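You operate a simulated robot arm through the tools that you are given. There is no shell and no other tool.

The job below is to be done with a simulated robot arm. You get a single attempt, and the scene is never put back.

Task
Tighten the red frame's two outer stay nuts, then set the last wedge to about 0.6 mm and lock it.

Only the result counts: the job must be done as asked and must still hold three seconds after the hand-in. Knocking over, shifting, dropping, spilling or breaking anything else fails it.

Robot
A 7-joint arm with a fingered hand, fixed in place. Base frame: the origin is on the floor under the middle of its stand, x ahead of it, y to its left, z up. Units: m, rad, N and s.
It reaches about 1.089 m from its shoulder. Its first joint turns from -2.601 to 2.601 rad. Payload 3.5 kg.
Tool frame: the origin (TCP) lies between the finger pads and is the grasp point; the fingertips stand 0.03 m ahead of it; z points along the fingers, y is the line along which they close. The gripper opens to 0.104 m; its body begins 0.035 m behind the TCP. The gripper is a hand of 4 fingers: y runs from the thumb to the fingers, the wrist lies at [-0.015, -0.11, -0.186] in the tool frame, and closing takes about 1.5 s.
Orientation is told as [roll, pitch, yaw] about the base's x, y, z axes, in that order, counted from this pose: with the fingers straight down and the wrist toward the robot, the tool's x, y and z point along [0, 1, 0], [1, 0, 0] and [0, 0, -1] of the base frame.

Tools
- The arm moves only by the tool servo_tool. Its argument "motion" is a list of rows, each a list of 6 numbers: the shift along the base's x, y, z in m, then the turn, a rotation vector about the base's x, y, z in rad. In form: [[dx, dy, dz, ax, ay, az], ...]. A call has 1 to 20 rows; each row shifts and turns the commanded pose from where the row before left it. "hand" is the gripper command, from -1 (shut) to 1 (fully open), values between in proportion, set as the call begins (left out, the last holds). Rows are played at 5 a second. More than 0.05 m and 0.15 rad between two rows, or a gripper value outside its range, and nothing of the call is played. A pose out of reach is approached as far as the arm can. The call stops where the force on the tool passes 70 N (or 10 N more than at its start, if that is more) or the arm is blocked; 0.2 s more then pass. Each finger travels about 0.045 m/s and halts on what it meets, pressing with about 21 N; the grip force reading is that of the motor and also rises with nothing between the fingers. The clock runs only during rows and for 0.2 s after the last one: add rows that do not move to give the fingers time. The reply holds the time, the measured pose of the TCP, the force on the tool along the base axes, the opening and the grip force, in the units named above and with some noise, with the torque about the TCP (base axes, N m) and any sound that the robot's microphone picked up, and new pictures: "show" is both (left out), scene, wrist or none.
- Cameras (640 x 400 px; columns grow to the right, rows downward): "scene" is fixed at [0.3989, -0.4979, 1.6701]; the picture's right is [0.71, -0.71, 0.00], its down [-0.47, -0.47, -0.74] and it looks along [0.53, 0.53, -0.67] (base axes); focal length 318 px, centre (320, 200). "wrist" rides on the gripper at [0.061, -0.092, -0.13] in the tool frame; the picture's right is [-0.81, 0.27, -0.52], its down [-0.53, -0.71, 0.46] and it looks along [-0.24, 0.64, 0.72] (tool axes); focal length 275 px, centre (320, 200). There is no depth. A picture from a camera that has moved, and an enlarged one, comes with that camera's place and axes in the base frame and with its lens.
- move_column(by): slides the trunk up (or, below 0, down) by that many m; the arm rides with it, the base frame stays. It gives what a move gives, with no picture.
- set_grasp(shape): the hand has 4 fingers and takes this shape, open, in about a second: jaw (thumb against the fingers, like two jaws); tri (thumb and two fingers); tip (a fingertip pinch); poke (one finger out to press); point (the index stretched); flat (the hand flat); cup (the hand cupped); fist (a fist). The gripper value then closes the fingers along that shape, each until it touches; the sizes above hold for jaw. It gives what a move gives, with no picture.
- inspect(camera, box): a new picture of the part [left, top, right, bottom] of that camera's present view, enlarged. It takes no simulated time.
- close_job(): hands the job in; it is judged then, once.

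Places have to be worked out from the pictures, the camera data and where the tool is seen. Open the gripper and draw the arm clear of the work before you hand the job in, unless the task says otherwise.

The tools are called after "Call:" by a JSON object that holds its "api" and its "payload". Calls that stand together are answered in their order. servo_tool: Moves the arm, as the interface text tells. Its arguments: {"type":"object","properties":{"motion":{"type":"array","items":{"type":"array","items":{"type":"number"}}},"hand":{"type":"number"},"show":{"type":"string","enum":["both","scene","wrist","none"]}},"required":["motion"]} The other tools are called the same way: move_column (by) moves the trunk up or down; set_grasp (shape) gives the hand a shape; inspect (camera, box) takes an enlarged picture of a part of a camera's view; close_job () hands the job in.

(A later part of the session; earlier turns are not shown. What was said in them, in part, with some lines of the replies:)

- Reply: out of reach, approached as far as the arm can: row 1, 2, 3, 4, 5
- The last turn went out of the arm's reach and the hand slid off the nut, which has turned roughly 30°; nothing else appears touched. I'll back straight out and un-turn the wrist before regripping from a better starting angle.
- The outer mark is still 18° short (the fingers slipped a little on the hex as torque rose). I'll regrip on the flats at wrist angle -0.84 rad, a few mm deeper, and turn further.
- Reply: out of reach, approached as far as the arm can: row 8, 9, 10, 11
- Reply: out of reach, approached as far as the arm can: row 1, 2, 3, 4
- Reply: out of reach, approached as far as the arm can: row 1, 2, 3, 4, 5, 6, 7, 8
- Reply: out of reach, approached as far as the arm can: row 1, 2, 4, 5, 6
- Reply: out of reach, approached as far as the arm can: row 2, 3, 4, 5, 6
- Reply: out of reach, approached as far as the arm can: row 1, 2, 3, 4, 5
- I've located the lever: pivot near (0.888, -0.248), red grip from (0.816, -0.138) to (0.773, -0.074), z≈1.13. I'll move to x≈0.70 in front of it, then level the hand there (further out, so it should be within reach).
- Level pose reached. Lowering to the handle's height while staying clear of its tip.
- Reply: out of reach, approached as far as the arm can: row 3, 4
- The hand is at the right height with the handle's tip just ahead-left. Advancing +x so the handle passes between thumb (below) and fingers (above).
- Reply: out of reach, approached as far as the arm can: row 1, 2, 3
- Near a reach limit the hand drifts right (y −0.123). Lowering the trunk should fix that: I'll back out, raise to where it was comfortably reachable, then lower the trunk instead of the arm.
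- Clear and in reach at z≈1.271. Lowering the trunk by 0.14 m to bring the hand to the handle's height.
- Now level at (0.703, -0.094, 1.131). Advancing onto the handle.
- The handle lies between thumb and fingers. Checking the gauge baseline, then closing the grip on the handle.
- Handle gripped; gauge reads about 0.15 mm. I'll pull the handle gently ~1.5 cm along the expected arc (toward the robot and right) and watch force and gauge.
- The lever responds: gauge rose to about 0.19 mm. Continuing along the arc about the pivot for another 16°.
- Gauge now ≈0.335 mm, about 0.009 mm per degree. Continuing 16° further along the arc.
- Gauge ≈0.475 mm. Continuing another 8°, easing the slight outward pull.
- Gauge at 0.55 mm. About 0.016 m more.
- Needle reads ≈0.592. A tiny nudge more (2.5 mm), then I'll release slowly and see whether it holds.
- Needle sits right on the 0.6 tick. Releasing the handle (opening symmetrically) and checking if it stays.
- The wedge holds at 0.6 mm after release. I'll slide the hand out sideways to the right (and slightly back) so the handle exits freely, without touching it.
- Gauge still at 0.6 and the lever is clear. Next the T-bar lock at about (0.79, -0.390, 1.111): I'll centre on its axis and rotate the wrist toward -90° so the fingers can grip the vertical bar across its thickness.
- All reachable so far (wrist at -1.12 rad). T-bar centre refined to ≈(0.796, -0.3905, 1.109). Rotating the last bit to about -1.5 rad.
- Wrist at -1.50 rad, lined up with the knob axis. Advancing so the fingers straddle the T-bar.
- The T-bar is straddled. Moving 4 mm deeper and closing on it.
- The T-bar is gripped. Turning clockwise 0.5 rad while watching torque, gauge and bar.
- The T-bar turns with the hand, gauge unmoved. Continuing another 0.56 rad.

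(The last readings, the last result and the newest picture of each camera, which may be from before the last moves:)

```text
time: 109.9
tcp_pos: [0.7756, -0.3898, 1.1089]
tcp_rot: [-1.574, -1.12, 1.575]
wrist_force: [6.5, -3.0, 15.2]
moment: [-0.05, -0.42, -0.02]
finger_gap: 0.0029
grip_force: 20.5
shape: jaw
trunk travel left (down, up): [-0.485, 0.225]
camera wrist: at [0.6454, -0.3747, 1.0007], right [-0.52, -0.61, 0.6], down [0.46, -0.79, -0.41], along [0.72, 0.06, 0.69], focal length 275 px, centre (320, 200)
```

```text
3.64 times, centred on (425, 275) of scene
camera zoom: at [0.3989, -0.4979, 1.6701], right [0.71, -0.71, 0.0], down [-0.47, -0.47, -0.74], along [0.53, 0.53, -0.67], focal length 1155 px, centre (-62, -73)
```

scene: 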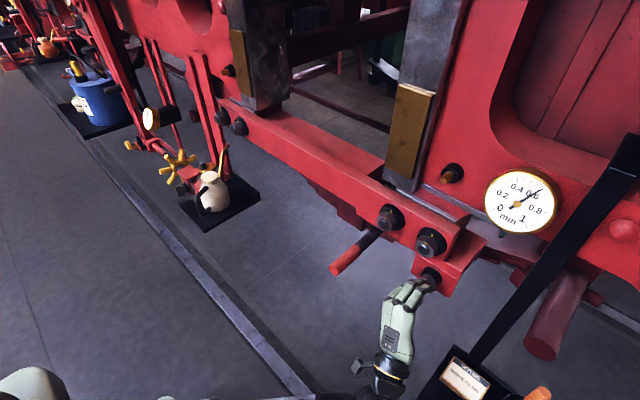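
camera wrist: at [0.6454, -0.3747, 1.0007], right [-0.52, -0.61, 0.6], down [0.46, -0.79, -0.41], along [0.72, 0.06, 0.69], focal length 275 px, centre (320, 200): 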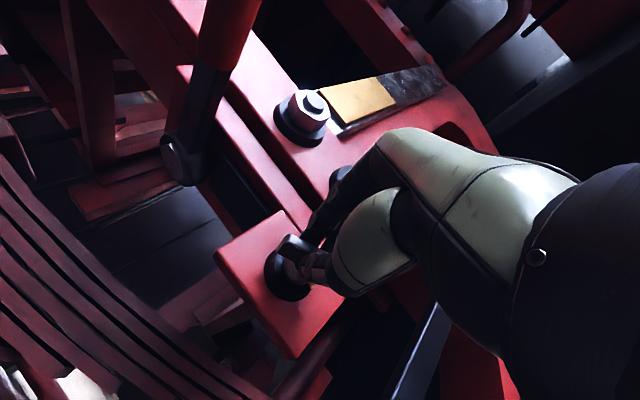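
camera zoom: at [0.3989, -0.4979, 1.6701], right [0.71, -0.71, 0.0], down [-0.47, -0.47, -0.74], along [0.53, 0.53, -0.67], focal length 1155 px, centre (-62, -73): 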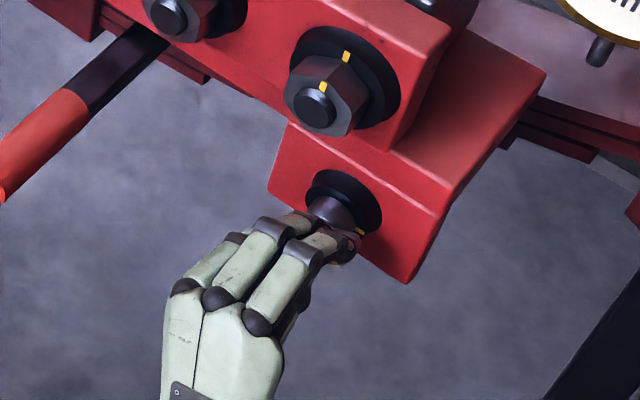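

Still following; there is a 15 N upward reaction, so I'll let the hand rise ~2 mm while turning the remaining 0.5 rad.

Call:
{"api": "servo_tool", "payload": {"motion": [[0, 0, 0.001, 0.06, 0, 0], [0, 0, 0.001, 0.06, 0, 0], [0, 0, 0, 0.06, 0, 0], [0, 0, 0, 0.06, 0, 0], [0, 0, 0, 0.06, 0, 0], [0, 0, 0, 0.06, 0, 0], [0, 0, 0, 0, 0, 0]], "show": "both"}}

Call:
{"api": "inspect", "payload": {"camera": "wrist", "box": [200, 160, 380, 340]}}

Call:
{"api": "inspect", "payload": {"camera": "scene", "box": [370, 220, 480, 330]}}

```text
time: 111.5
tcp_pos: [0.777, -0.3884, 1.1103]
tcp_rot: [-1.58, -1.479, 1.582]
wrist_force: [3.4, 0.8, 7.5]
moment: [-0.18, -0.21, 0.02]
finger_gap: 0.0029
grip_force: 20.7
shape: jaw
trunk travel left (down, up): [-0.485, 0.225]
camera wrist: at [0.6456, -0.3367, 1.0143], right [-0.52, -0.78, 0.35], down [0.46, -0.59, -0.66], along [0.72, -0.18, 0.66], focal length 275 px, centre (320, 200)
```

scene: 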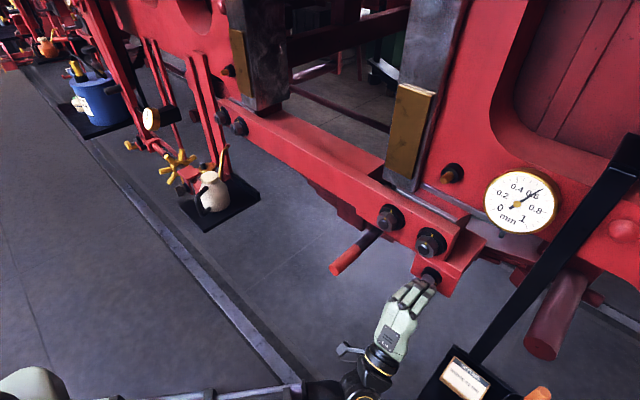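
wrist: 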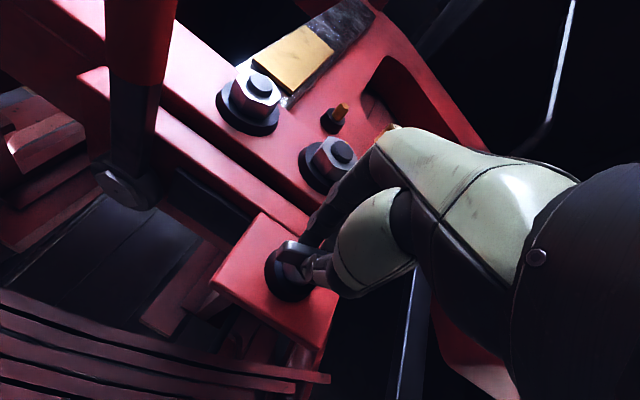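

```text
2.22 times, centred on (290, 250) of wrist
camera zoom: at [0.6456, -0.3367, 1.0143], right [-0.52, -0.78, 0.35], down [0.46, -0.59, -0.66], along [0.72, -0.18, 0.66], focal length 612 px, centre (387, 89)
```

zoom: 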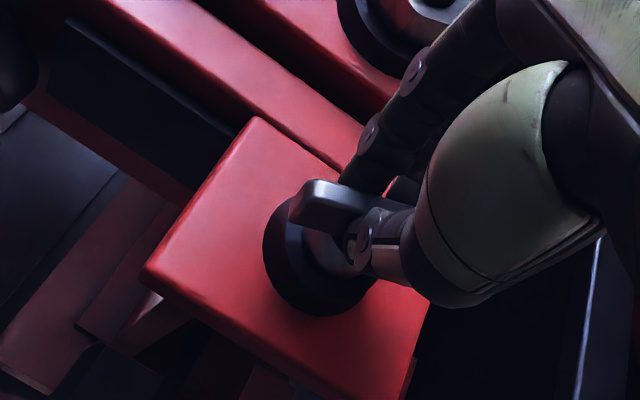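

```text
3.64 times, centred on (425, 275) of scene
camera zoom: at [0.3989, -0.4979, 1.6701], right [0.71, -0.71, 0.0], down [-0.47, -0.47, -0.74], along [0.53, 0.53, -0.67], focal length 1155 px, centre (-62, -73)
```

zoom: 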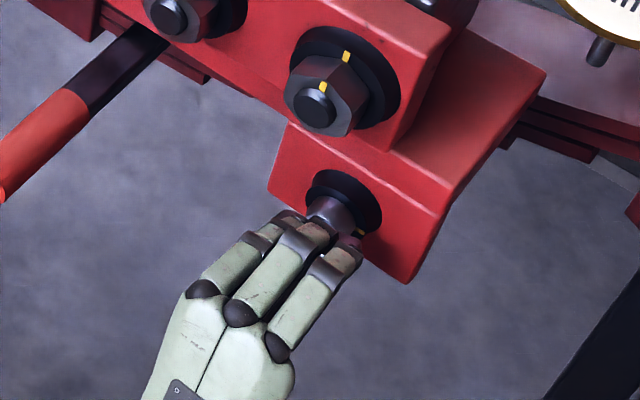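

About 5° short of horizontal, torque 0.18 Nm. Turning the last bit gently.

Call:
{"api": "servo_tool", "payload": {"motion": [[0, 0, 0, 0.04, 0, 0], [0, 0, 0, 0.04, 0, 0], [0, 0, 0, 0.04, 0, 0], [0, 0, 0, 0, 0, 0]], "show": "wrist"}}

Call:
{"api": "inspect", "payload": {"camera": "wrist", "box": [200, 160, 380, 340]}}

Call:
{"api": "inspect", "payload": {"camera": "scene", "box": [370, 220, 480, 330]}}

Call:
{"api": "inspect", "payload": {"camera": "scene", "box": [470, 160, 570, 245]}}

```text
time: 112.5
tcp_pos: [0.777, -0.3878, 1.1111]
tcp_rot: [1.603, -1.542, -1.602]
wrist_force: [4.0, 3.7, 6.9]
moment: [-0.22, -0.24, 0.03]
finger_gap: 0.003
grip_force: 21.3
shape: jaw
trunk travel left (down, up): [-0.485, 0.225]
camera wrist: at [0.6456, -0.3254, 1.0215], right [-0.52, -0.82, 0.25], down [0.46, -0.51, -0.73], along [0.72, -0.26, 0.64], focal length 275 px, centre (320, 200)
```

wrist: 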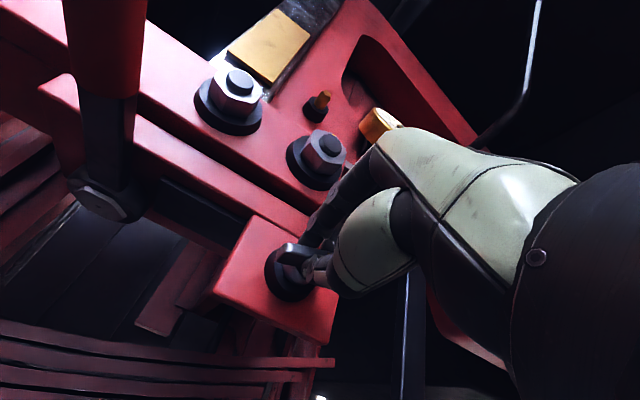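

```text
2.22 times, centred on (290, 250) of wrist
camera zoom: at [0.6456, -0.3254, 1.0215], right [-0.52, -0.82, 0.25], down [0.46, -0.51, -0.73], along [0.72, -0.26, 0.64], focal length 612 px, centre (387, 89)
```

zoom: 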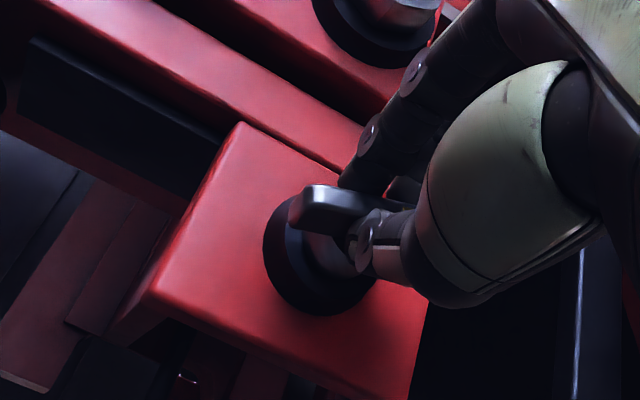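

```text
3.64 times, centred on (425, 275) of scene
camera zoom: at [0.3989, -0.4979, 1.6701], right [0.71, -0.71, 0.0], down [-0.47, -0.47, -0.74], along [0.53, 0.53, -0.67], focal length 1155 px, centre (-62, -73)
```

zoom: 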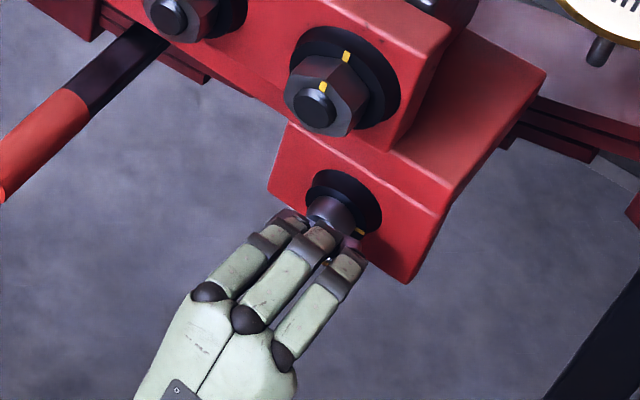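

```text
4.71 times, centred on (520, 202) of scene
camera zoom: at [0.3989, -0.4979, 1.6701], right [0.71, -0.71, 0.0], down [-0.47, -0.47, -0.74], along [0.53, 0.53, -0.67], focal length 1495 px, centre (-621, 188)
```

zoom: 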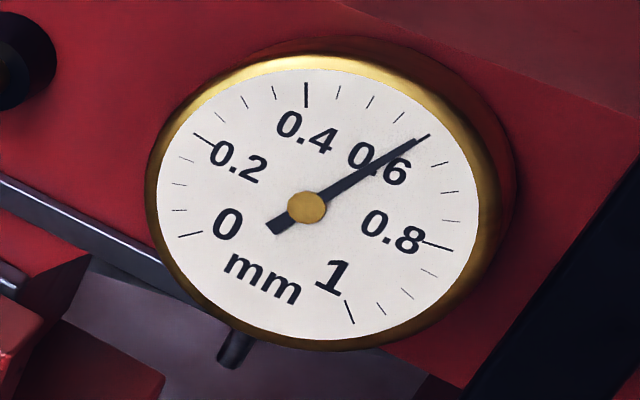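

Bar now horizontal by wrist angle; torque 0.22 Nm. One small extra turn (0.06 rad) to seat it, then release and check.

Call:
{"api": "servo_tool", "payload": {"motion": [[0, 0, 0, 0.03, 0, 0], [0, 0, 0, 0.03, 0, 0], [0, 0, 0, 0, 0, 0]], "show": "none"}}

Call:
{"api": "inspect", "payload": {"camera": "wrist", "box": [200, 160, 380, 340]}}

```text
time: 113.3
tcp_pos: [0.7763, -0.3904, 1.1111]
tcp_rot: [1.581, -1.484, -1.579]
wrist_force: [4.5, 3.9, 6.0]
moment: [-0.18, -0.22, 0.02]
finger_gap: 0.0034
grip_force: 21.4
shape: jaw
trunk travel left (down, up): [-0.485, 0.225]
```

```text
2.22 times, centred on (290, 250) of wrist
camera zoom: at [0.6456, -0.3201, 1.0257], right [-0.52, -0.83, 0.2], down [0.46, -0.47, -0.76], along [0.72, -0.3, 0.62], focal length 612 px, centre (387, 89)
```

zoom: 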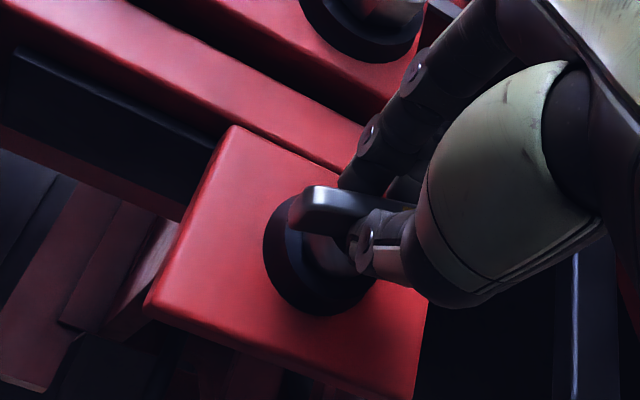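

Torque isn't climbing further, so I'll stop here, open the fingers and back straight out to inspect the bar against its mark.

Call:
{"api": "servo_tool", "payload": {"motion": [[0, 0, 0, 0, 0, 0], [0, 0, 0, 0, 0, 0], [0, 0, 0, 0, 0, 0], [0, 0, 0, 0, 0, 0], [-0.04, 0, 0, 0, 0, 0], [-0.04, 0, 0, 0, 0, 0], [-0.04, 0, 0, 0, 0, 0], [0, 0, 0, 0, 0, 0]], "hand": 0.3, "show": "both"}}

Call:
{"api": "inspect", "payload": {"camera": "scene", "box": [395, 225, 465, 305]}}

Call:
{"api": "inspect", "payload": {"camera": "wrist", "box": [180, 200, 340, 380]}}

Call:
{"api": "inspect", "payload": {"camera": "scene", "box": [470, 160, 570, 245]}}

```text
time: 115.1
tcp_pos: [0.6523, -0.389, 1.1091]
tcp_rot: [1.581, -1.483, -1.582]
wrist_force: [0.0, 0.0, 1.0]
moment: [-0.02, 0.01, -0.01]
finger_gap: 0.0674
grip_force: 0.1
shape: jaw
trunk travel left (down, up): [-0.485, 0.225]
camera wrist: at [0.5215, -0.3204, 1.0239], right [-0.52, -0.83, 0.2], down [0.46, -0.47, -0.76], along [0.72, -0.3, 0.62], focal length 275 px, centre (320, 200)
```

scene: 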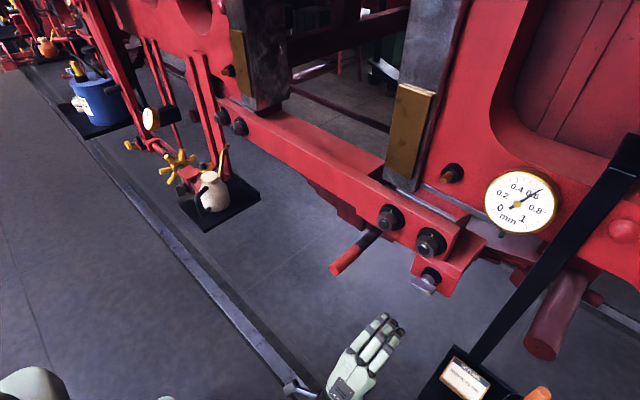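
wrist: 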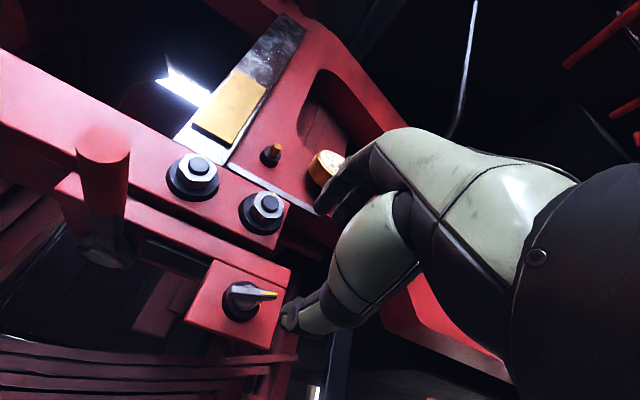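

```text
5.00 times, centred on (430, 265) of scene
camera zoom: at [0.3989, -0.4979, 1.6701], right [0.71, -0.71, 0.0], down [-0.47, -0.47, -0.74], along [0.53, 0.53, -0.67], focal length 1588 px, centre (-230, -125)
```

zoom: 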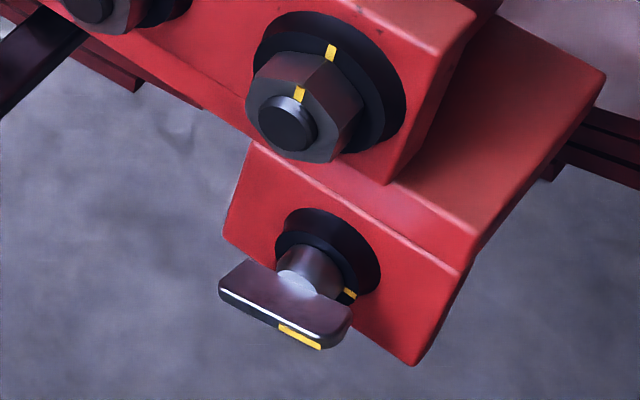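

```text
2.22 times, centred on (260, 290) of wrist
camera zoom: at [0.5215, -0.3204, 1.0239], right [-0.52, -0.83, 0.2], down [0.46, -0.47, -0.76], along [0.72, -0.3, 0.62], focal length 612 px, centre (453, 0)
```

zoom: 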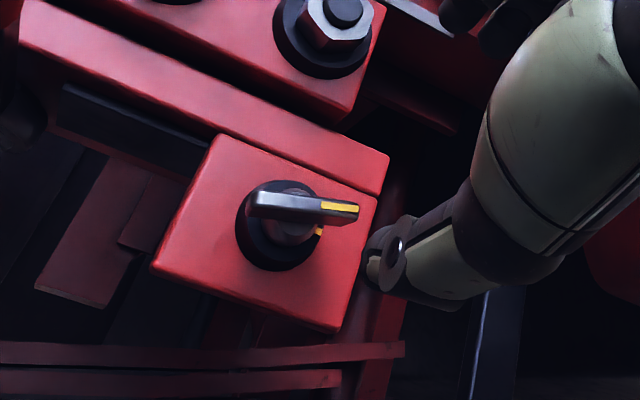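

```text
4.71 times, centred on (520, 202) of scene
camera zoom: at [0.3989, -0.4979, 1.6701], right [0.71, -0.71, 0.0], down [-0.47, -0.47, -0.74], along [0.53, 0.53, -0.67], focal length 1495 px, centre (-621, 188)
```

zoom: 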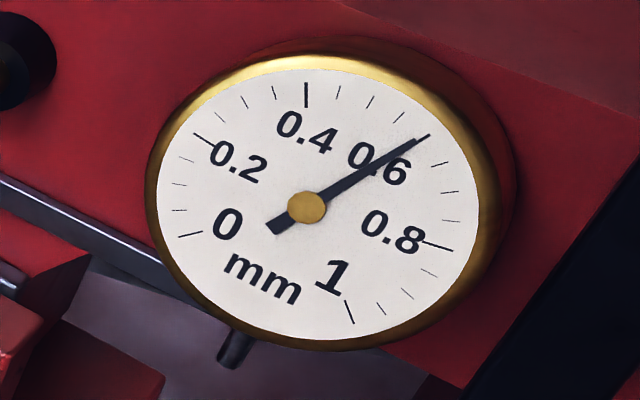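

The T-bar has swung round with its yellow end toward the mark and the gauge still reads 0.6. Zooming in to measure its remaining angle.

Call:
{"api": "inspect", "payload": {"camera": "wrist", "box": [205, 265, 300, 335]}}

Call:
{"api": "inspect", "payload": {"camera": "scene", "box": [405, 255, 455, 300]}}

```text
5.71 times, centred on (252, 300) of wrist
camera zoom: at [0.5215, -0.3204, 1.0239], right [-0.52, -0.83, 0.2], down [0.46, -0.47, -0.76], along [0.72, -0.3, 0.62], focal length 1573 px, centre (706, -371)
```

zoom: 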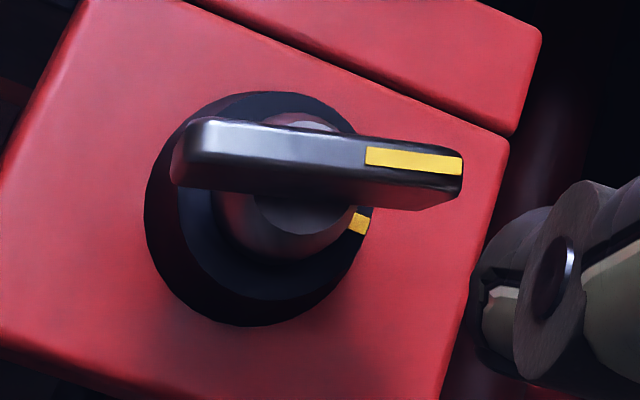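

```text
8.89 times, centred on (430, 278) of scene
camera zoom: at [0.3989, -0.4979, 1.6701], right [0.71, -0.71, 0.0], down [-0.47, -0.47, -0.74], along [0.53, 0.53, -0.67], focal length 2823 px, centre (-658, -489)
```

zoom: 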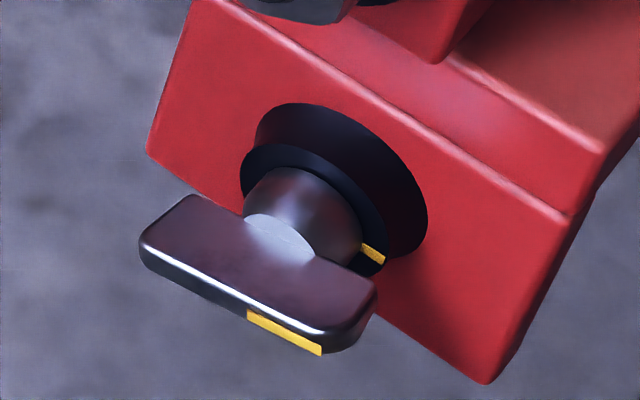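

The bar is still about 16° short of its mark (it lagged in the fingers). I'll realign the wrist to the bar (-0.28 rad), go back in slightly deeper, regrip and turn further.

Call:
{"api": "servo_tool", "payload": {"motion": [[0, -0.001, 0.001, -0.125, 0, 0], [0, -0.001, 0.001, -0.125, 0, 0], [0, 0, 0, -0.12, 0, 0], [0.04, 0, 0, 0, 0, 0], [0.04, 0, 0, 0, 0, 0], [0.03, 0, 0, 0, 0, 0], [0.012, 0, 0, 0, 0, 0], [0.006, 0, 0, 0, 0, 0], [0, 0, 0, 0, 0, 0]], "show": "both"}}

Call:
{"api": "inspect", "payload": {"camera": "wrist", "box": [200, 180, 380, 340]}}

Call:
{"api": "inspect", "payload": {"camera": "scene", "box": [370, 220, 480, 330]}}

```text
time: 117.1
tcp_pos: [0.7837, -0.394, 1.1132]
tcp_rot: [-1.57, -1.289, 1.573]
wrist_force: [-0.1, -0.4, 0.4]
moment: [-0.02, 0.01, -0.04]
finger_gap: 0.0672
grip_force: 0.0
shape: jaw
trunk travel left (down, up): [-0.485, 0.225]
camera wrist: at [0.6542, -0.36, 1.0083], right [-0.52, -0.7, 0.49], down [0.46, -0.71, -0.54], along [0.72, -0.05, 0.69], focal length 275 px, centre (320, 200)
```

scene: 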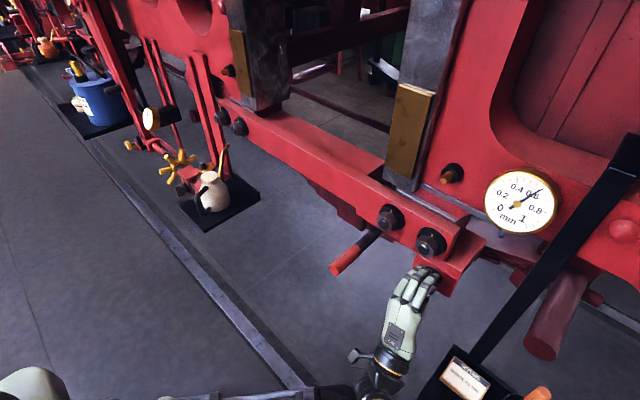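
wrist: 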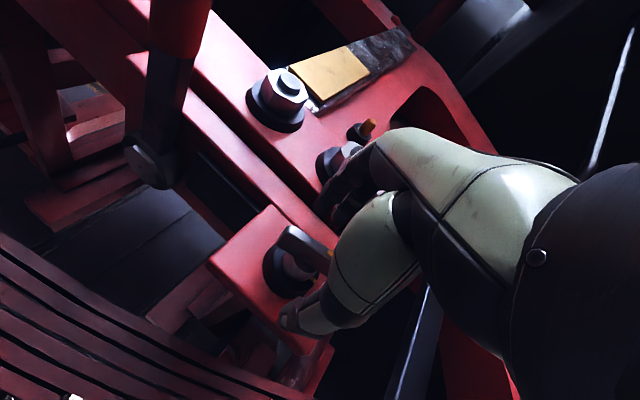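

```text
2.50 times, centred on (290, 260) of wrist
camera zoom: at [0.6542, -0.36, 1.0083], right [-0.52, -0.7, 0.49], down [0.46, -0.71, -0.54], along [0.72, -0.05, 0.69], focal length 688 px, centre (395, 50)
```

zoom: 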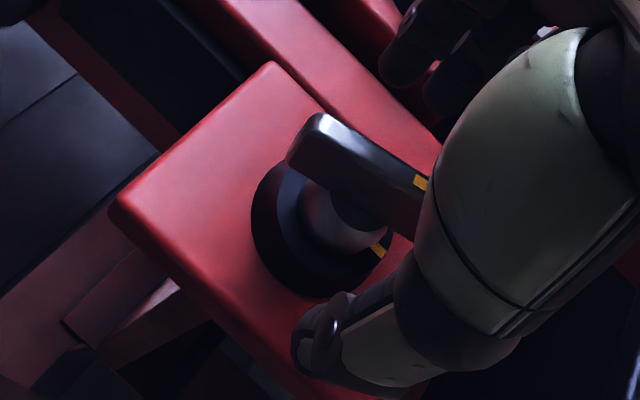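

```text
3.64 times, centred on (425, 275) of scene
camera zoom: at [0.3989, -0.4979, 1.6701], right [0.71, -0.71, 0.0], down [-0.47, -0.47, -0.74], along [0.53, 0.53, -0.67], focal length 1155 px, centre (-62, -73)
```

zoom: 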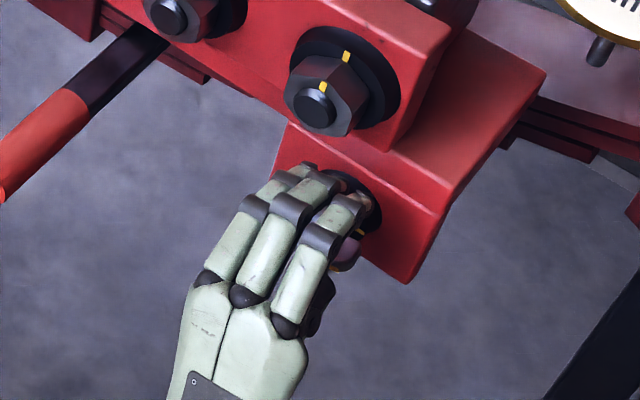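

Aligned with the bar. Small position trim (back 5 mm, centre on axis), then close.

Call:
{"api": "servo_tool", "payload": {"motion": [[-0.005, 0.003, -0.002, 0, 0, 0], [0, 0, 0, 0, 0, 0], [0, 0, 0, 0, 0, 0], [0, 0, 0, 0, 0, 0], [0, 0, 0, 0, 0, 0], [0, 0, 0, 0, 0, 0], [0, 0, 0, 0, 0, 0], [0, 0, 0, 0, 0, 0], [0, 0, 0, 0, 0, 0]], "hand": -1, "show": "none"}}

Call:
{"api": "inspect", "payload": {"camera": "wrist", "box": [200, 180, 380, 340]}}

Call:
{"api": "inspect", "payload": {"camera": "scene", "box": [370, 220, 480, 330]}}

```text
time: 119.1
tcp_pos: [0.7792, -0.3891, 1.1102]
tcp_rot: [-1.57, -1.289, 1.573]
wrist_force: [1.6, 0.8, 1.0]
moment: [-0.06, -0.05, -0.01]
finger_gap: 0.0035
grip_force: 20.8
shape: jaw
trunk travel left (down, up): [-0.485, 0.225]
```

```text
2.50 times, centred on (290, 260) of wrist
camera zoom: at [0.6486, -0.356, 1.0056], right [-0.52, -0.7, 0.49], down [0.46, -0.71, -0.54], along [0.72, -0.05, 0.69], focal length 688 px, centre (395, 50)
```

zoom: 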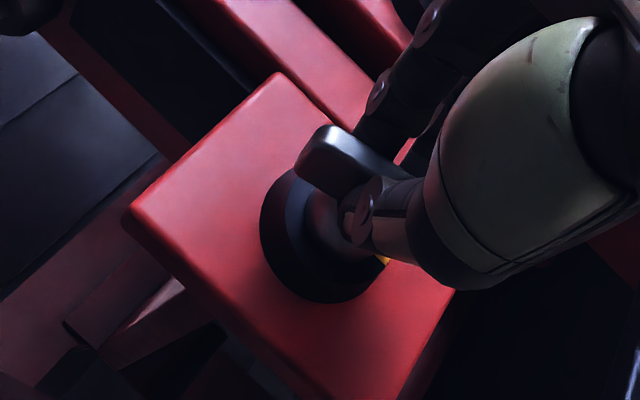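

```text
3.64 times, centred on (425, 275) of scene
camera zoom: at [0.3989, -0.4979, 1.6701], right [0.71, -0.71, 0.0], down [-0.47, -0.47, -0.74], along [0.53, 0.53, -0.67], focal length 1155 px, centre (-62, -73)
```

zoom: 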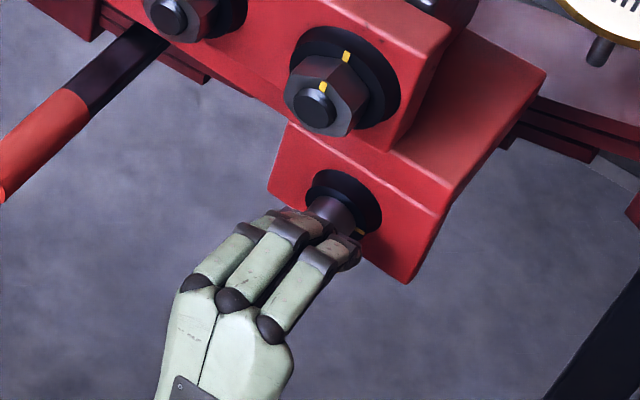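

Gripped. Turning clockwise 0.42 rad in small steps.

Call:
{"api": "servo_tool", "payload": {"motion": [[0, 0, 0, 0.06, 0, 0], [0, 0, 0, 0.06, 0, 0], [0, 0, 0, 0.06, 0, 0], [0, 0, 0, 0.06, 0, 0], [0, 0, 0, 0.06, 0, 0], [0, 0, 0, 0.06, 0, 0], [0, 0, 0, 0.06, 0, 0], [0, 0, 0, 0, 0, 0]], "show": "wrist"}}

Call:
{"api": "inspect", "payload": {"camera": "wrist", "box": [200, 180, 380, 340]}}

Call:
{"api": "inspect", "payload": {"camera": "scene", "box": [370, 220, 480, 330]}}

```text
time: 120.9
tcp_pos: [0.779, -0.3878, 1.1108]
tcp_rot: [1.581, -1.432, -1.58]
wrist_force: [-0.9, 6.4, 2.8]
moment: [-0.22, -0.11, 0.1]
finger_gap: 0.0033
grip_force: 21.2
shape: jaw
trunk travel left (down, up): [-0.485, 0.225]
camera wrist: at [0.6488, -0.3148, 1.0292], right [-0.52, -0.84, 0.16], down [0.46, -0.43, -0.78], along [0.72, -0.33, 0.61], focal length 275 px, centre (320, 200)
```

wrist: 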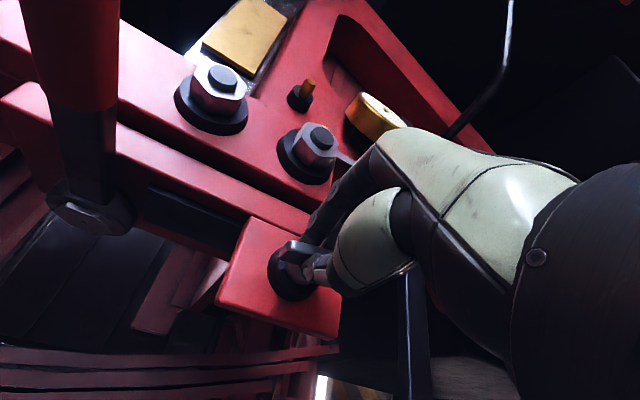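

```text
2.50 times, centred on (290, 260) of wrist
camera zoom: at [0.6488, -0.3148, 1.0292], right [-0.52, -0.84, 0.16], down [0.46, -0.43, -0.78], along [0.72, -0.33, 0.61], focal length 688 px, centre (395, 50)
```

zoom: 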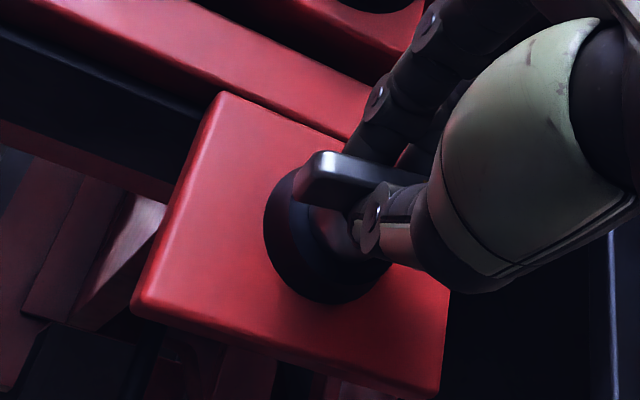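

```text
3.64 times, centred on (425, 275) of scene
camera zoom: at [0.3989, -0.4979, 1.6701], right [0.71, -0.71, 0.0], down [-0.47, -0.47, -0.74], along [0.53, 0.53, -0.67], focal length 1155 px, centre (-62, -73)
```

zoom: 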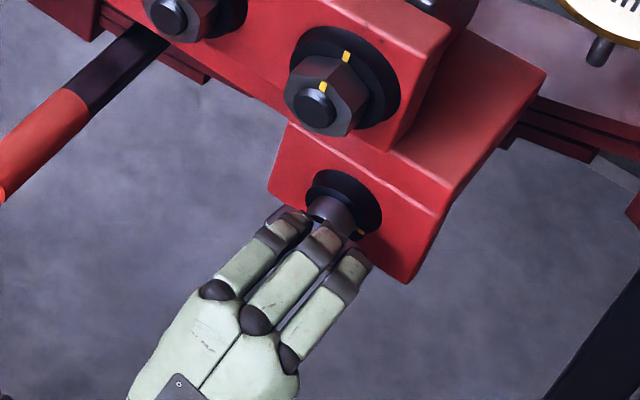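

The bar is following with some slip; about 4-5° left. Turning another 0.24 rad.

Call:
{"api": "servo_tool", "payload": {"motion": [[0, 0, 0, 0.06, 0, 0], [0, 0, 0, 0.06, 0, 0], [0, 0, 0, 0.06, 0, 0], [0, 0, 0, 0.06, 0, 0], [0, 0, 0, 0, 0, 0]], "show": "wrist"}}

Call:
{"api": "inspect", "payload": {"camera": "wrist", "box": [200, 180, 380, 340]}}

Call:
{"api": "inspect", "payload": {"camera": "scene", "box": [370, 220, 480, 330]}}

```text
time: 122.1
tcp_pos: [0.7789, -0.3879, 1.1122]
tcp_rot: [1.577, -1.193, -1.575]
wrist_force: [1.3, 8.2, 8.2]
moment: [-0.28, -0.22, 0.12]
finger_gap: 0.0039
grip_force: 21.3
shape: jaw
trunk travel left (down, up): [-0.485, 0.225]
camera wrist: at [0.6486, -0.297, 1.0493], right [-0.52, -0.86, -0.04], down [0.46, -0.23, -0.86], along [0.72, -0.46, 0.51], focal length 275 px, centre (320, 200)
```

wrist: 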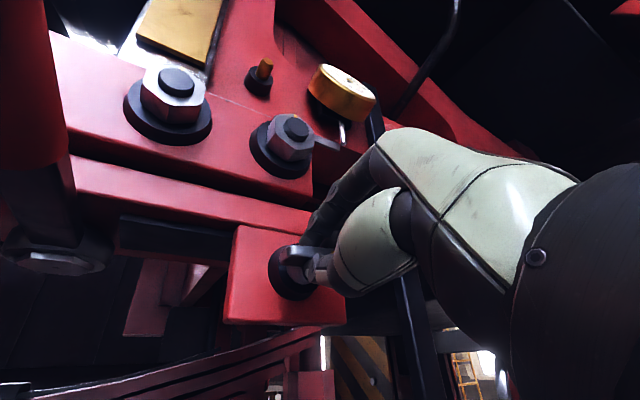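

```text
2.50 times, centred on (290, 260) of wrist
camera zoom: at [0.6486, -0.297, 1.0493], right [-0.52, -0.86, -0.04], down [0.46, -0.23, -0.86], along [0.72, -0.46, 0.51], focal length 688 px, centre (395, 50)
```

zoom: 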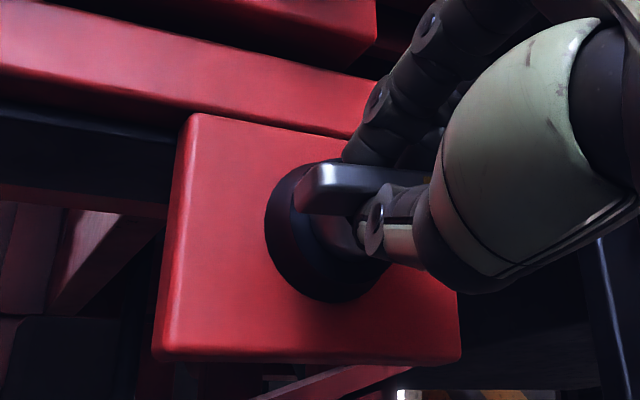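

```text
3.64 times, centred on (425, 275) of scene
camera zoom: at [0.3989, -0.4979, 1.6701], right [0.71, -0.71, 0.0], down [-0.47, -0.47, -0.74], along [0.53, 0.53, -0.67], focal length 1155 px, centre (-62, -73)
```

zoom: 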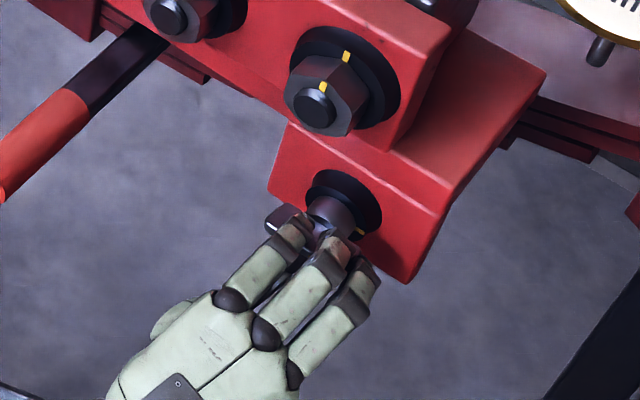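

The bar is about 4° short. A further 0.1 rad.

Call:
{"api": "servo_tool", "payload": {"motion": [[0, 0, 0, 0.05, 0, 0], [0, 0, 0, 0.05, 0, 0], [0, 0, 0, 0, 0, 0]], "show": "wrist"}}

Call:
{"api": "inspect", "payload": {"camera": "wrist", "box": [200, 180, 380, 340]}}

```text
time: 122.9
tcp_pos: [0.7776, -0.3882, 1.111]
tcp_rot: [1.575, -1.092, -1.575]
wrist_force: [4.6, 8.6, 12.0]
moment: [-0.29, -0.34, 0.11]
finger_gap: 0.0039
grip_force: 20.8
shape: jaw
trunk travel left (down, up): [-0.485, 0.225]
camera wrist: at [0.6483, -0.2912, 1.0585], right [-0.52, -0.85, -0.13], down [0.46, -0.14, -0.88], along [0.72, -0.51, 0.46], focal length 275 px, centre (320, 200)
```

wrist: 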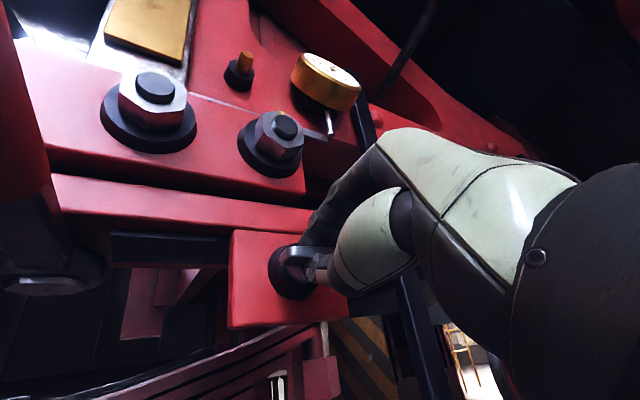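

```text
2.50 times, centred on (290, 260) of wrist
camera zoom: at [0.6483, -0.2912, 1.0585], right [-0.52, -0.85, -0.13], down [0.46, -0.14, -0.88], along [0.72, -0.51, 0.46], focal length 688 px, centre (395, 50)
```

zoom: 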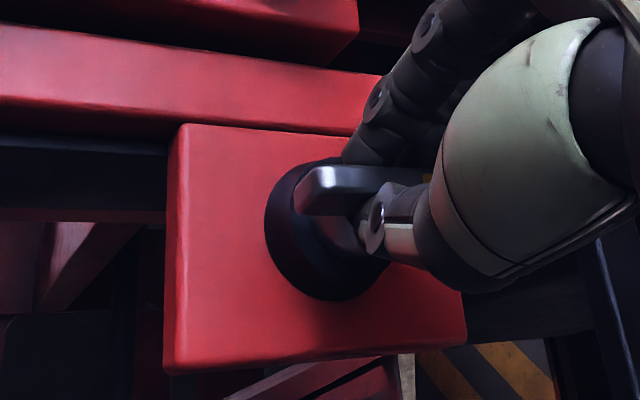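

The bar now looks parallel to the bracket's horizontal edge. Releasing and backing out to verify.

Call:
{"api": "servo_tool", "payload": {"motion": [[0, 0, 0, 0, 0, 0], [0, 0, 0, 0, 0, 0], [0, 0, 0, 0, 0, 0], [0, 0, 0, 0, 0, 0], [-0.04, 0, 0, 0, 0, 0], [-0.04, 0, 0, -0.1, 0, 0], [-0.04, 0, 0, -0.1, 0, 0], [0, 0, 0, -0.15, 0, 0], [0, 0, 0, 0, 0, 0]], "hand": 0.3, "show": "both"}}

Call:
{"api": "inspect", "payload": {"camera": "scene", "box": [405, 255, 455, 300]}}

Call:
{"api": "inspect", "payload": {"camera": "wrist", "box": [200, 250, 310, 340]}}

Call:
{"api": "inspect", "payload": {"camera": "scene", "box": [470, 160, 570, 245]}}

```text
time: 124.9
tcp_pos: [0.6601, -0.3895, 1.1108]
tcp_rot: [1.576, -1.444, -1.574]
wrist_force: [-0.1, 0.4, 0.9]
moment: [0.01, 0.01, 0.04]
finger_gap: 0.0673
grip_force: 0.0
shape: jaw
trunk travel left (down, up): [-0.485, 0.225]
camera wrist: at [0.5282, -0.3168, 1.0281], right [-0.52, -0.84, 0.17], down [0.46, -0.44, -0.77], along [0.72, -0.32, 0.61], focal length 275 px, centre (320, 200)
```

scene: 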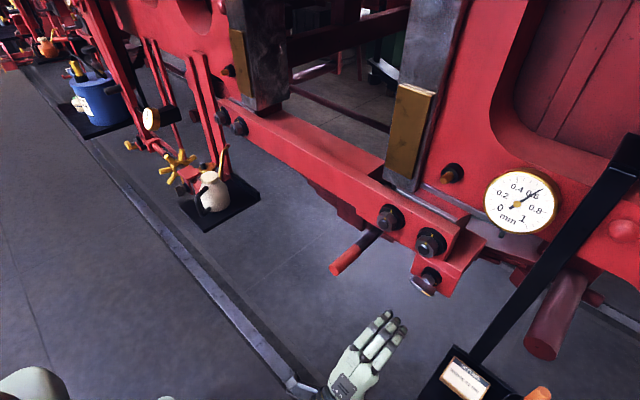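
wrist: 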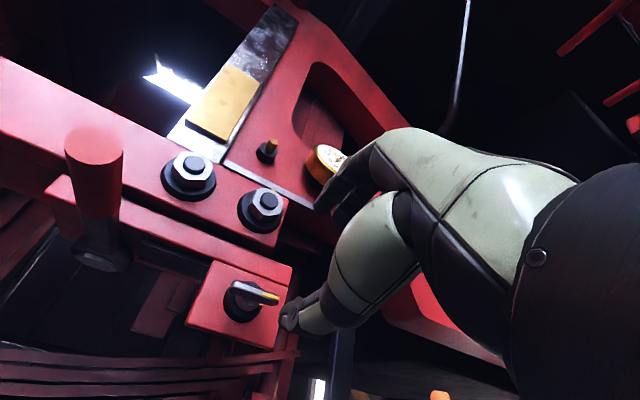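

```text
8.89 times, centred on (430, 278) of scene
camera zoom: at [0.3989, -0.4979, 1.6701], right [0.71, -0.71, 0.0], down [-0.47, -0.47, -0.74], along [0.53, 0.53, -0.67], focal length 2823 px, centre (-658, -489)
```

zoom: 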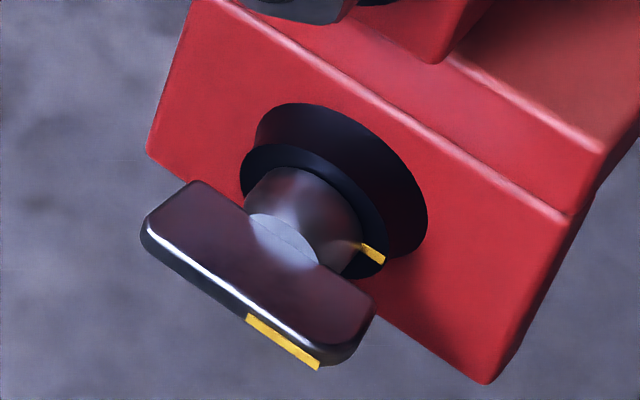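

```text
4.44 times, centred on (255, 295) of wrist
camera zoom: at [0.5282, -0.3168, 1.0281], right [-0.52, -0.84, 0.17], down [0.46, -0.44, -0.77], along [0.72, -0.32, 0.61], focal length 1224 px, centre (609, -222)
```

zoom: 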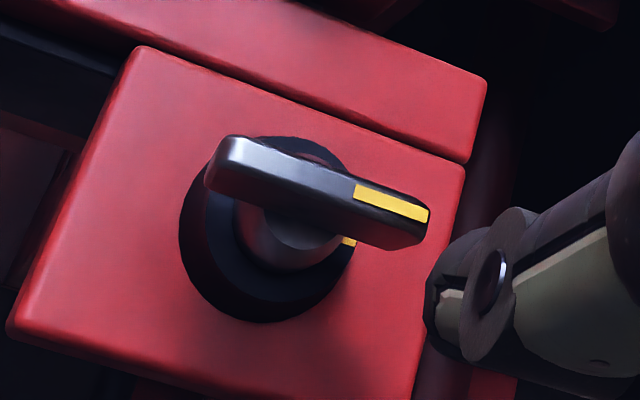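

```text
4.71 times, centred on (520, 202) of scene
camera zoom: at [0.3989, -0.4979, 1.6701], right [0.71, -0.71, 0.0], down [-0.47, -0.47, -0.74], along [0.53, 0.53, -0.67], focal length 1495 px, centre (-621, 188)
```

zoom: 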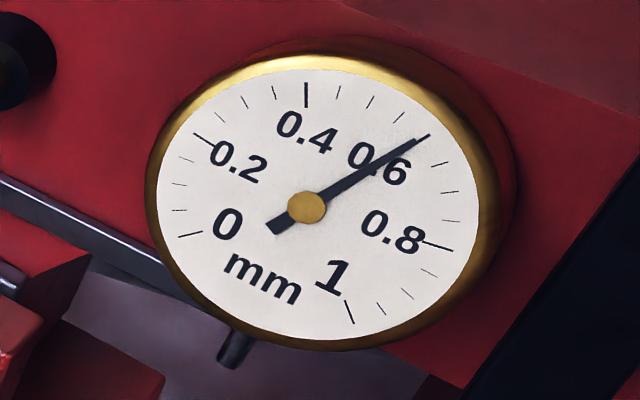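

Bar is close to its mark; measurements give 2-6° short. Zooming tighter from both cameras to be sure.

Call:
{"api": "inspect", "payload": {"camera": "scene", "box": [412, 266, 440, 300]}}

Call:
{"api": "inspect", "payload": {"camera": "wrist", "box": [226, 270, 286, 325]}}

```text
11.76 times, centred on (426, 283) of scene
camera zoom: at [0.3989, -0.4979, 1.6701], right [0.71, -0.71, 0.0], down [-0.47, -0.47, -0.74], along [0.53, 0.53, -0.67], focal length 3737 px, centre (-927, -776)
```

zoom: 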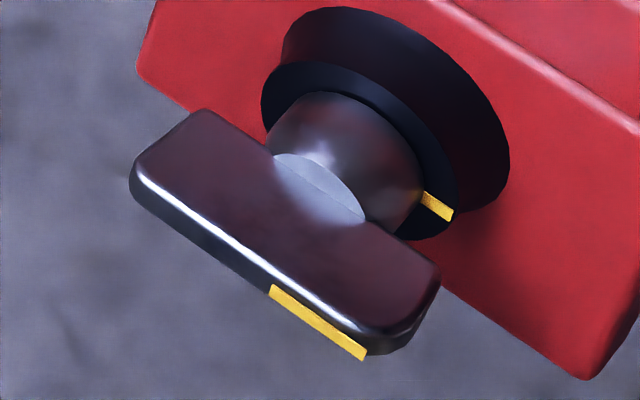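

```text
7.27 times, centred on (256, 298) of wrist
camera zoom: at [0.5282, -0.3168, 1.0281], right [-0.52, -0.84, 0.17], down [0.46, -0.44, -0.77], along [0.72, -0.32, 0.61], focal length 2002 px, centre (786, -509)
```

zoom: 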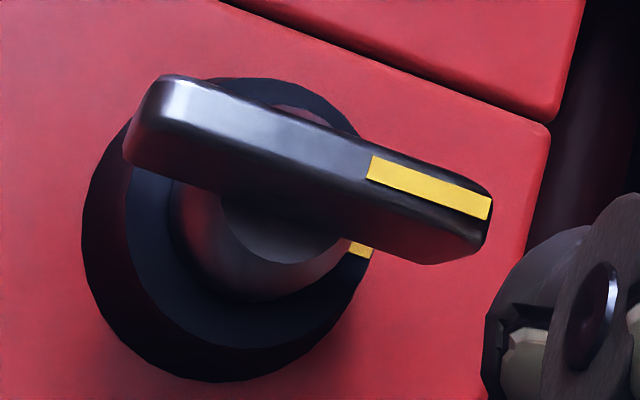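

Both views put the bar within about 0.5-2.5° of the lock mark, and the gauge still reads 0.6. I'll draw the arm back from the work with the hand open.

Call:
{"api": "servo_tool", "payload": {"motion": [[-0.03, -0.01, 0, 0, 0, 0], [-0.035, -0.01, 0.005, 0, 0, 0], [-0.035, -0.01, 0.01, 0, 0, 0], [0, 0, 0.02, 0, 0, 0], [0, 0, 0, 0, 0, 0]], "hand": 1, "show": "both"}}

Call:
{"api": "inspect", "payload": {"camera": "scene", "box": [330, 180, 480, 310]}}

Call:
{"api": "inspect", "payload": {"camera": "scene", "box": [110, 80, 280, 230]}}

Call:
{"api": "inspect", "payload": {"camera": "wrist", "box": [120, 140, 320, 340]}}

```text
time: 126.1
tcp_pos: [0.5572, -0.4204, 1.1451]
tcp_rot: [1.576, -1.444, -1.575]
wrist_force: [0.6, -0.2, -0.6]
moment: [0.0, 0.03, -0.03]
finger_gap: 0.104
grip_force: 0.0
shape: jaw
trunk travel left (down, up): [-0.485, 0.225]
camera wrist: at [0.4265, -0.348, 1.0616], right [-0.52, -0.84, 0.17], down [0.46, -0.44, -0.78], along [0.72, -0.32, 0.61], focal length 275 px, centre (320, 200)
```

scene: 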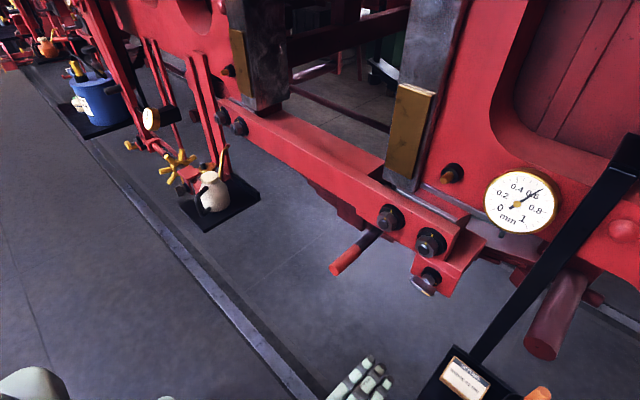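
wrist: 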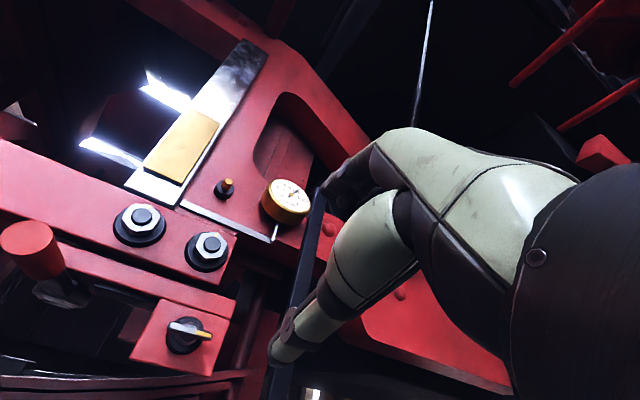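

```text
3.08 times, centred on (405, 245) of scene
camera zoom: at [0.3989, -0.4979, 1.6701], right [0.71, -0.71, 0.0], down [-0.47, -0.47, -0.74], along [0.53, 0.53, -0.67], focal length 977 px, centre (58, 62)
```

zoom: 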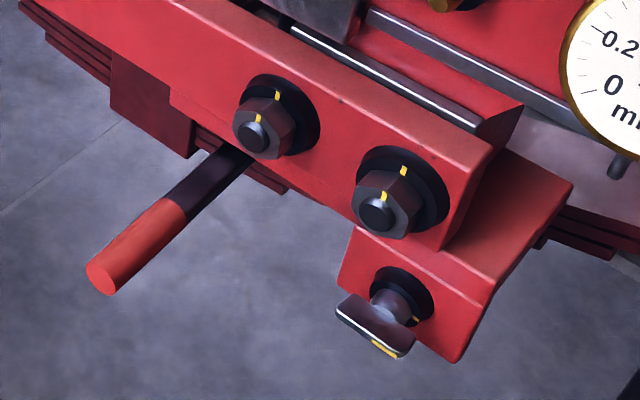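

```text
2.67 times, centred on (195, 155) of scene
camera zoom: at [0.3989, -0.4979, 1.6701], right [0.71, -0.71, 0.0], down [-0.47, -0.47, -0.74], along [0.53, 0.53, -0.67], focal length 847 px, centre (653, 320)
```

zoom: 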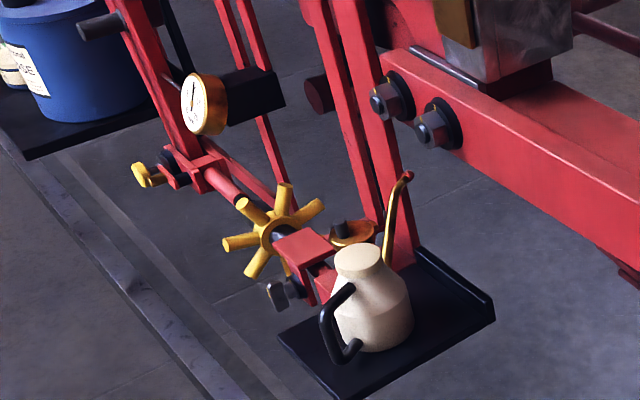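

```text
2.00 times, centred on (220, 240) of wrist
camera zoom: at [0.4265, -0.348, 1.0616], right [-0.52, -0.84, 0.17], down [0.46, -0.44, -0.78], along [0.72, -0.32, 0.61], focal length 551 px, centre (520, 120)
```

zoom: 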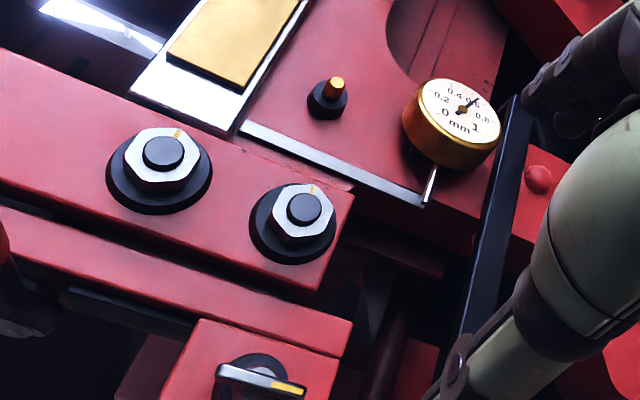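

Everything is in place: nuts aligned, gauge on 0.6, T-bar on its mark, oil can and neighbours undisturbed. I'll wait a few seconds without moving and recheck gauge and bar for drift.

Call:
{"api": "servo_tool", "payload": {"motion": [[0, 0, 0, 0, 0, 0], [0, 0, 0, 0, 0, 0], [0, 0, 0, 0, 0, 0], [0, 0, 0, 0, 0, 0], [0, 0, 0, 0, 0, 0], [0, 0, 0, 0, 0, 0], [0, 0, 0, 0, 0, 0], [0, 0, 0, 0, 0, 0], [0, 0, 0, 0, 0, 0], [0, 0, 0, 0, 0, 0], [0, 0, 0, 0, 0, 0], [0, 0, 0, 0, 0, 0], [0, 0, 0, 0, 0, 0], [0, 0, 0, 0, 0, 0], [0, 0, 0, 0, 0, 0]], "show": "none"}}

Call:
{"api": "inspect", "payload": {"camera": "scene", "box": [470, 160, 570, 245]}}

Call:
{"api": "inspect", "payload": {"camera": "wrist", "box": [130, 290, 240, 390]}}

Call:
{"api": "inspect", "payload": {"camera": "wrist", "box": [100, 180, 240, 290]}}

Call:
{"api": "inspect", "payload": {"camera": "scene", "box": [205, 95, 255, 145]}}

```text
time: 129.3
tcp_pos: [0.557, -0.42, 1.1448]
tcp_rot: [1.575, -1.444, -1.576]
wrist_force: [0.2, 0.7, 0.5]
moment: [-0.02, -0.02, 0.0]
finger_gap: 0.1036
grip_force: 0.1
shape: jaw
trunk travel left (down, up): [-0.485, 0.225]
```

```text
4.71 times, centred on (520, 202) of scene
camera zoom: at [0.3989, -0.4979, 1.6701], right [0.71, -0.71, 0.0], down [-0.47, -0.47, -0.74], along [0.53, 0.53, -0.67], focal length 1495 px, centre (-621, 188)
```

zoom: 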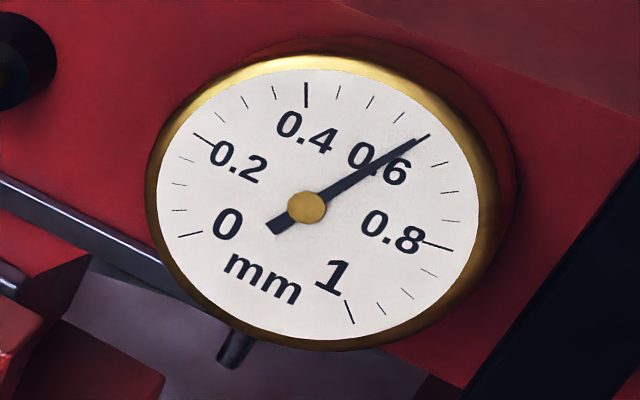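

```text
4.00 times, centred on (185, 340) of wrist
camera zoom: at [0.4267, -0.348, 1.0614], right [-0.52, -0.84, 0.17], down [0.46, -0.44, -0.78], along [0.72, -0.32, 0.61], focal length 1101 px, centre (860, -360)
```

zoom: 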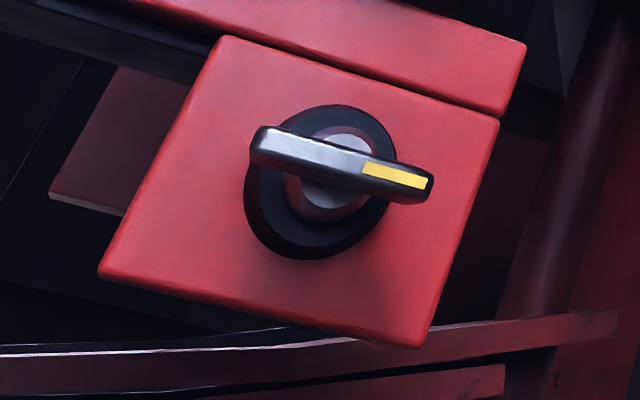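

```text
3.64 times, centred on (170, 235) of wrist
camera zoom: at [0.4267, -0.348, 1.0614], right [-0.52, -0.84, 0.17], down [0.46, -0.44, -0.78], along [0.72, -0.32, 0.61], focal length 1001 px, centre (866, 73)
```

zoom: 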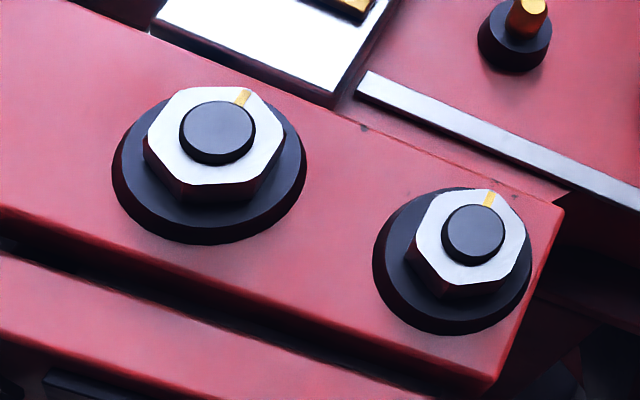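

```text
8.00 times, centred on (230, 120) of scene
camera zoom: at [0.3989, -0.4979, 1.6701], right [0.71, -0.71, 0.0], down [-0.47, -0.47, -0.74], along [0.53, 0.53, -0.67], focal length 2541 px, centre (1040, 840)
```

zoom: 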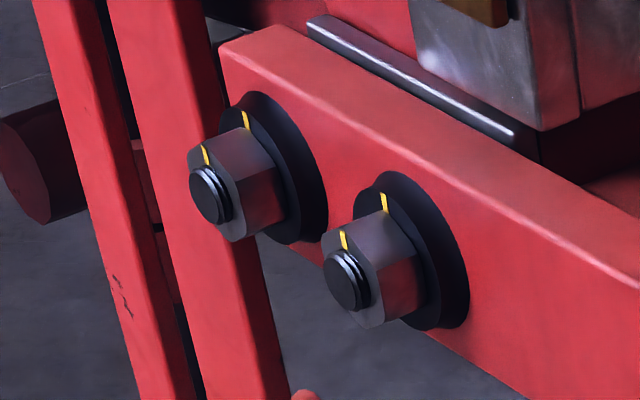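

No drift after three seconds: the gauge stays on 0.6 mm, the T-bar is within about 2° of its lock mark, and both outer nuts' marks line up with the washers like the inner ones. The hand is open and clear, so I'm handing in the job.

Call:
{"api": "close_job", "payload": {}}

```text
The job is handed in.
```

I tightened both outer stay nuts, set the right-hand wedge to 0.6 mm and locked it, then handed the job in. I don't have the judge's result.

- **Stay nuts:** both outer nuts are turned clockwise until their yellow marks line up with the washer marks, within about 2°. That matches the two inner nuts, which were already tight.
- **Wedge:** the gauge reads about 0.6 mm. It held there after I let go of the lever, while I locked it, and through a 3-second wait before hand-in.
- **Lock:** the T-bar is turned a quarter turn clockwise to its mark, within about 2°. I judged this by the mark only; I did not push the lever afterwards to test that the lock holds.
- **Setting card:** the card by the bench says "WEDGE 0.5 mm". I used the 0.6 mm you asked for.
- **Surroundings:** nothing else was knocked or moved that I could see. The hand was open and clear of the work at hand-in.
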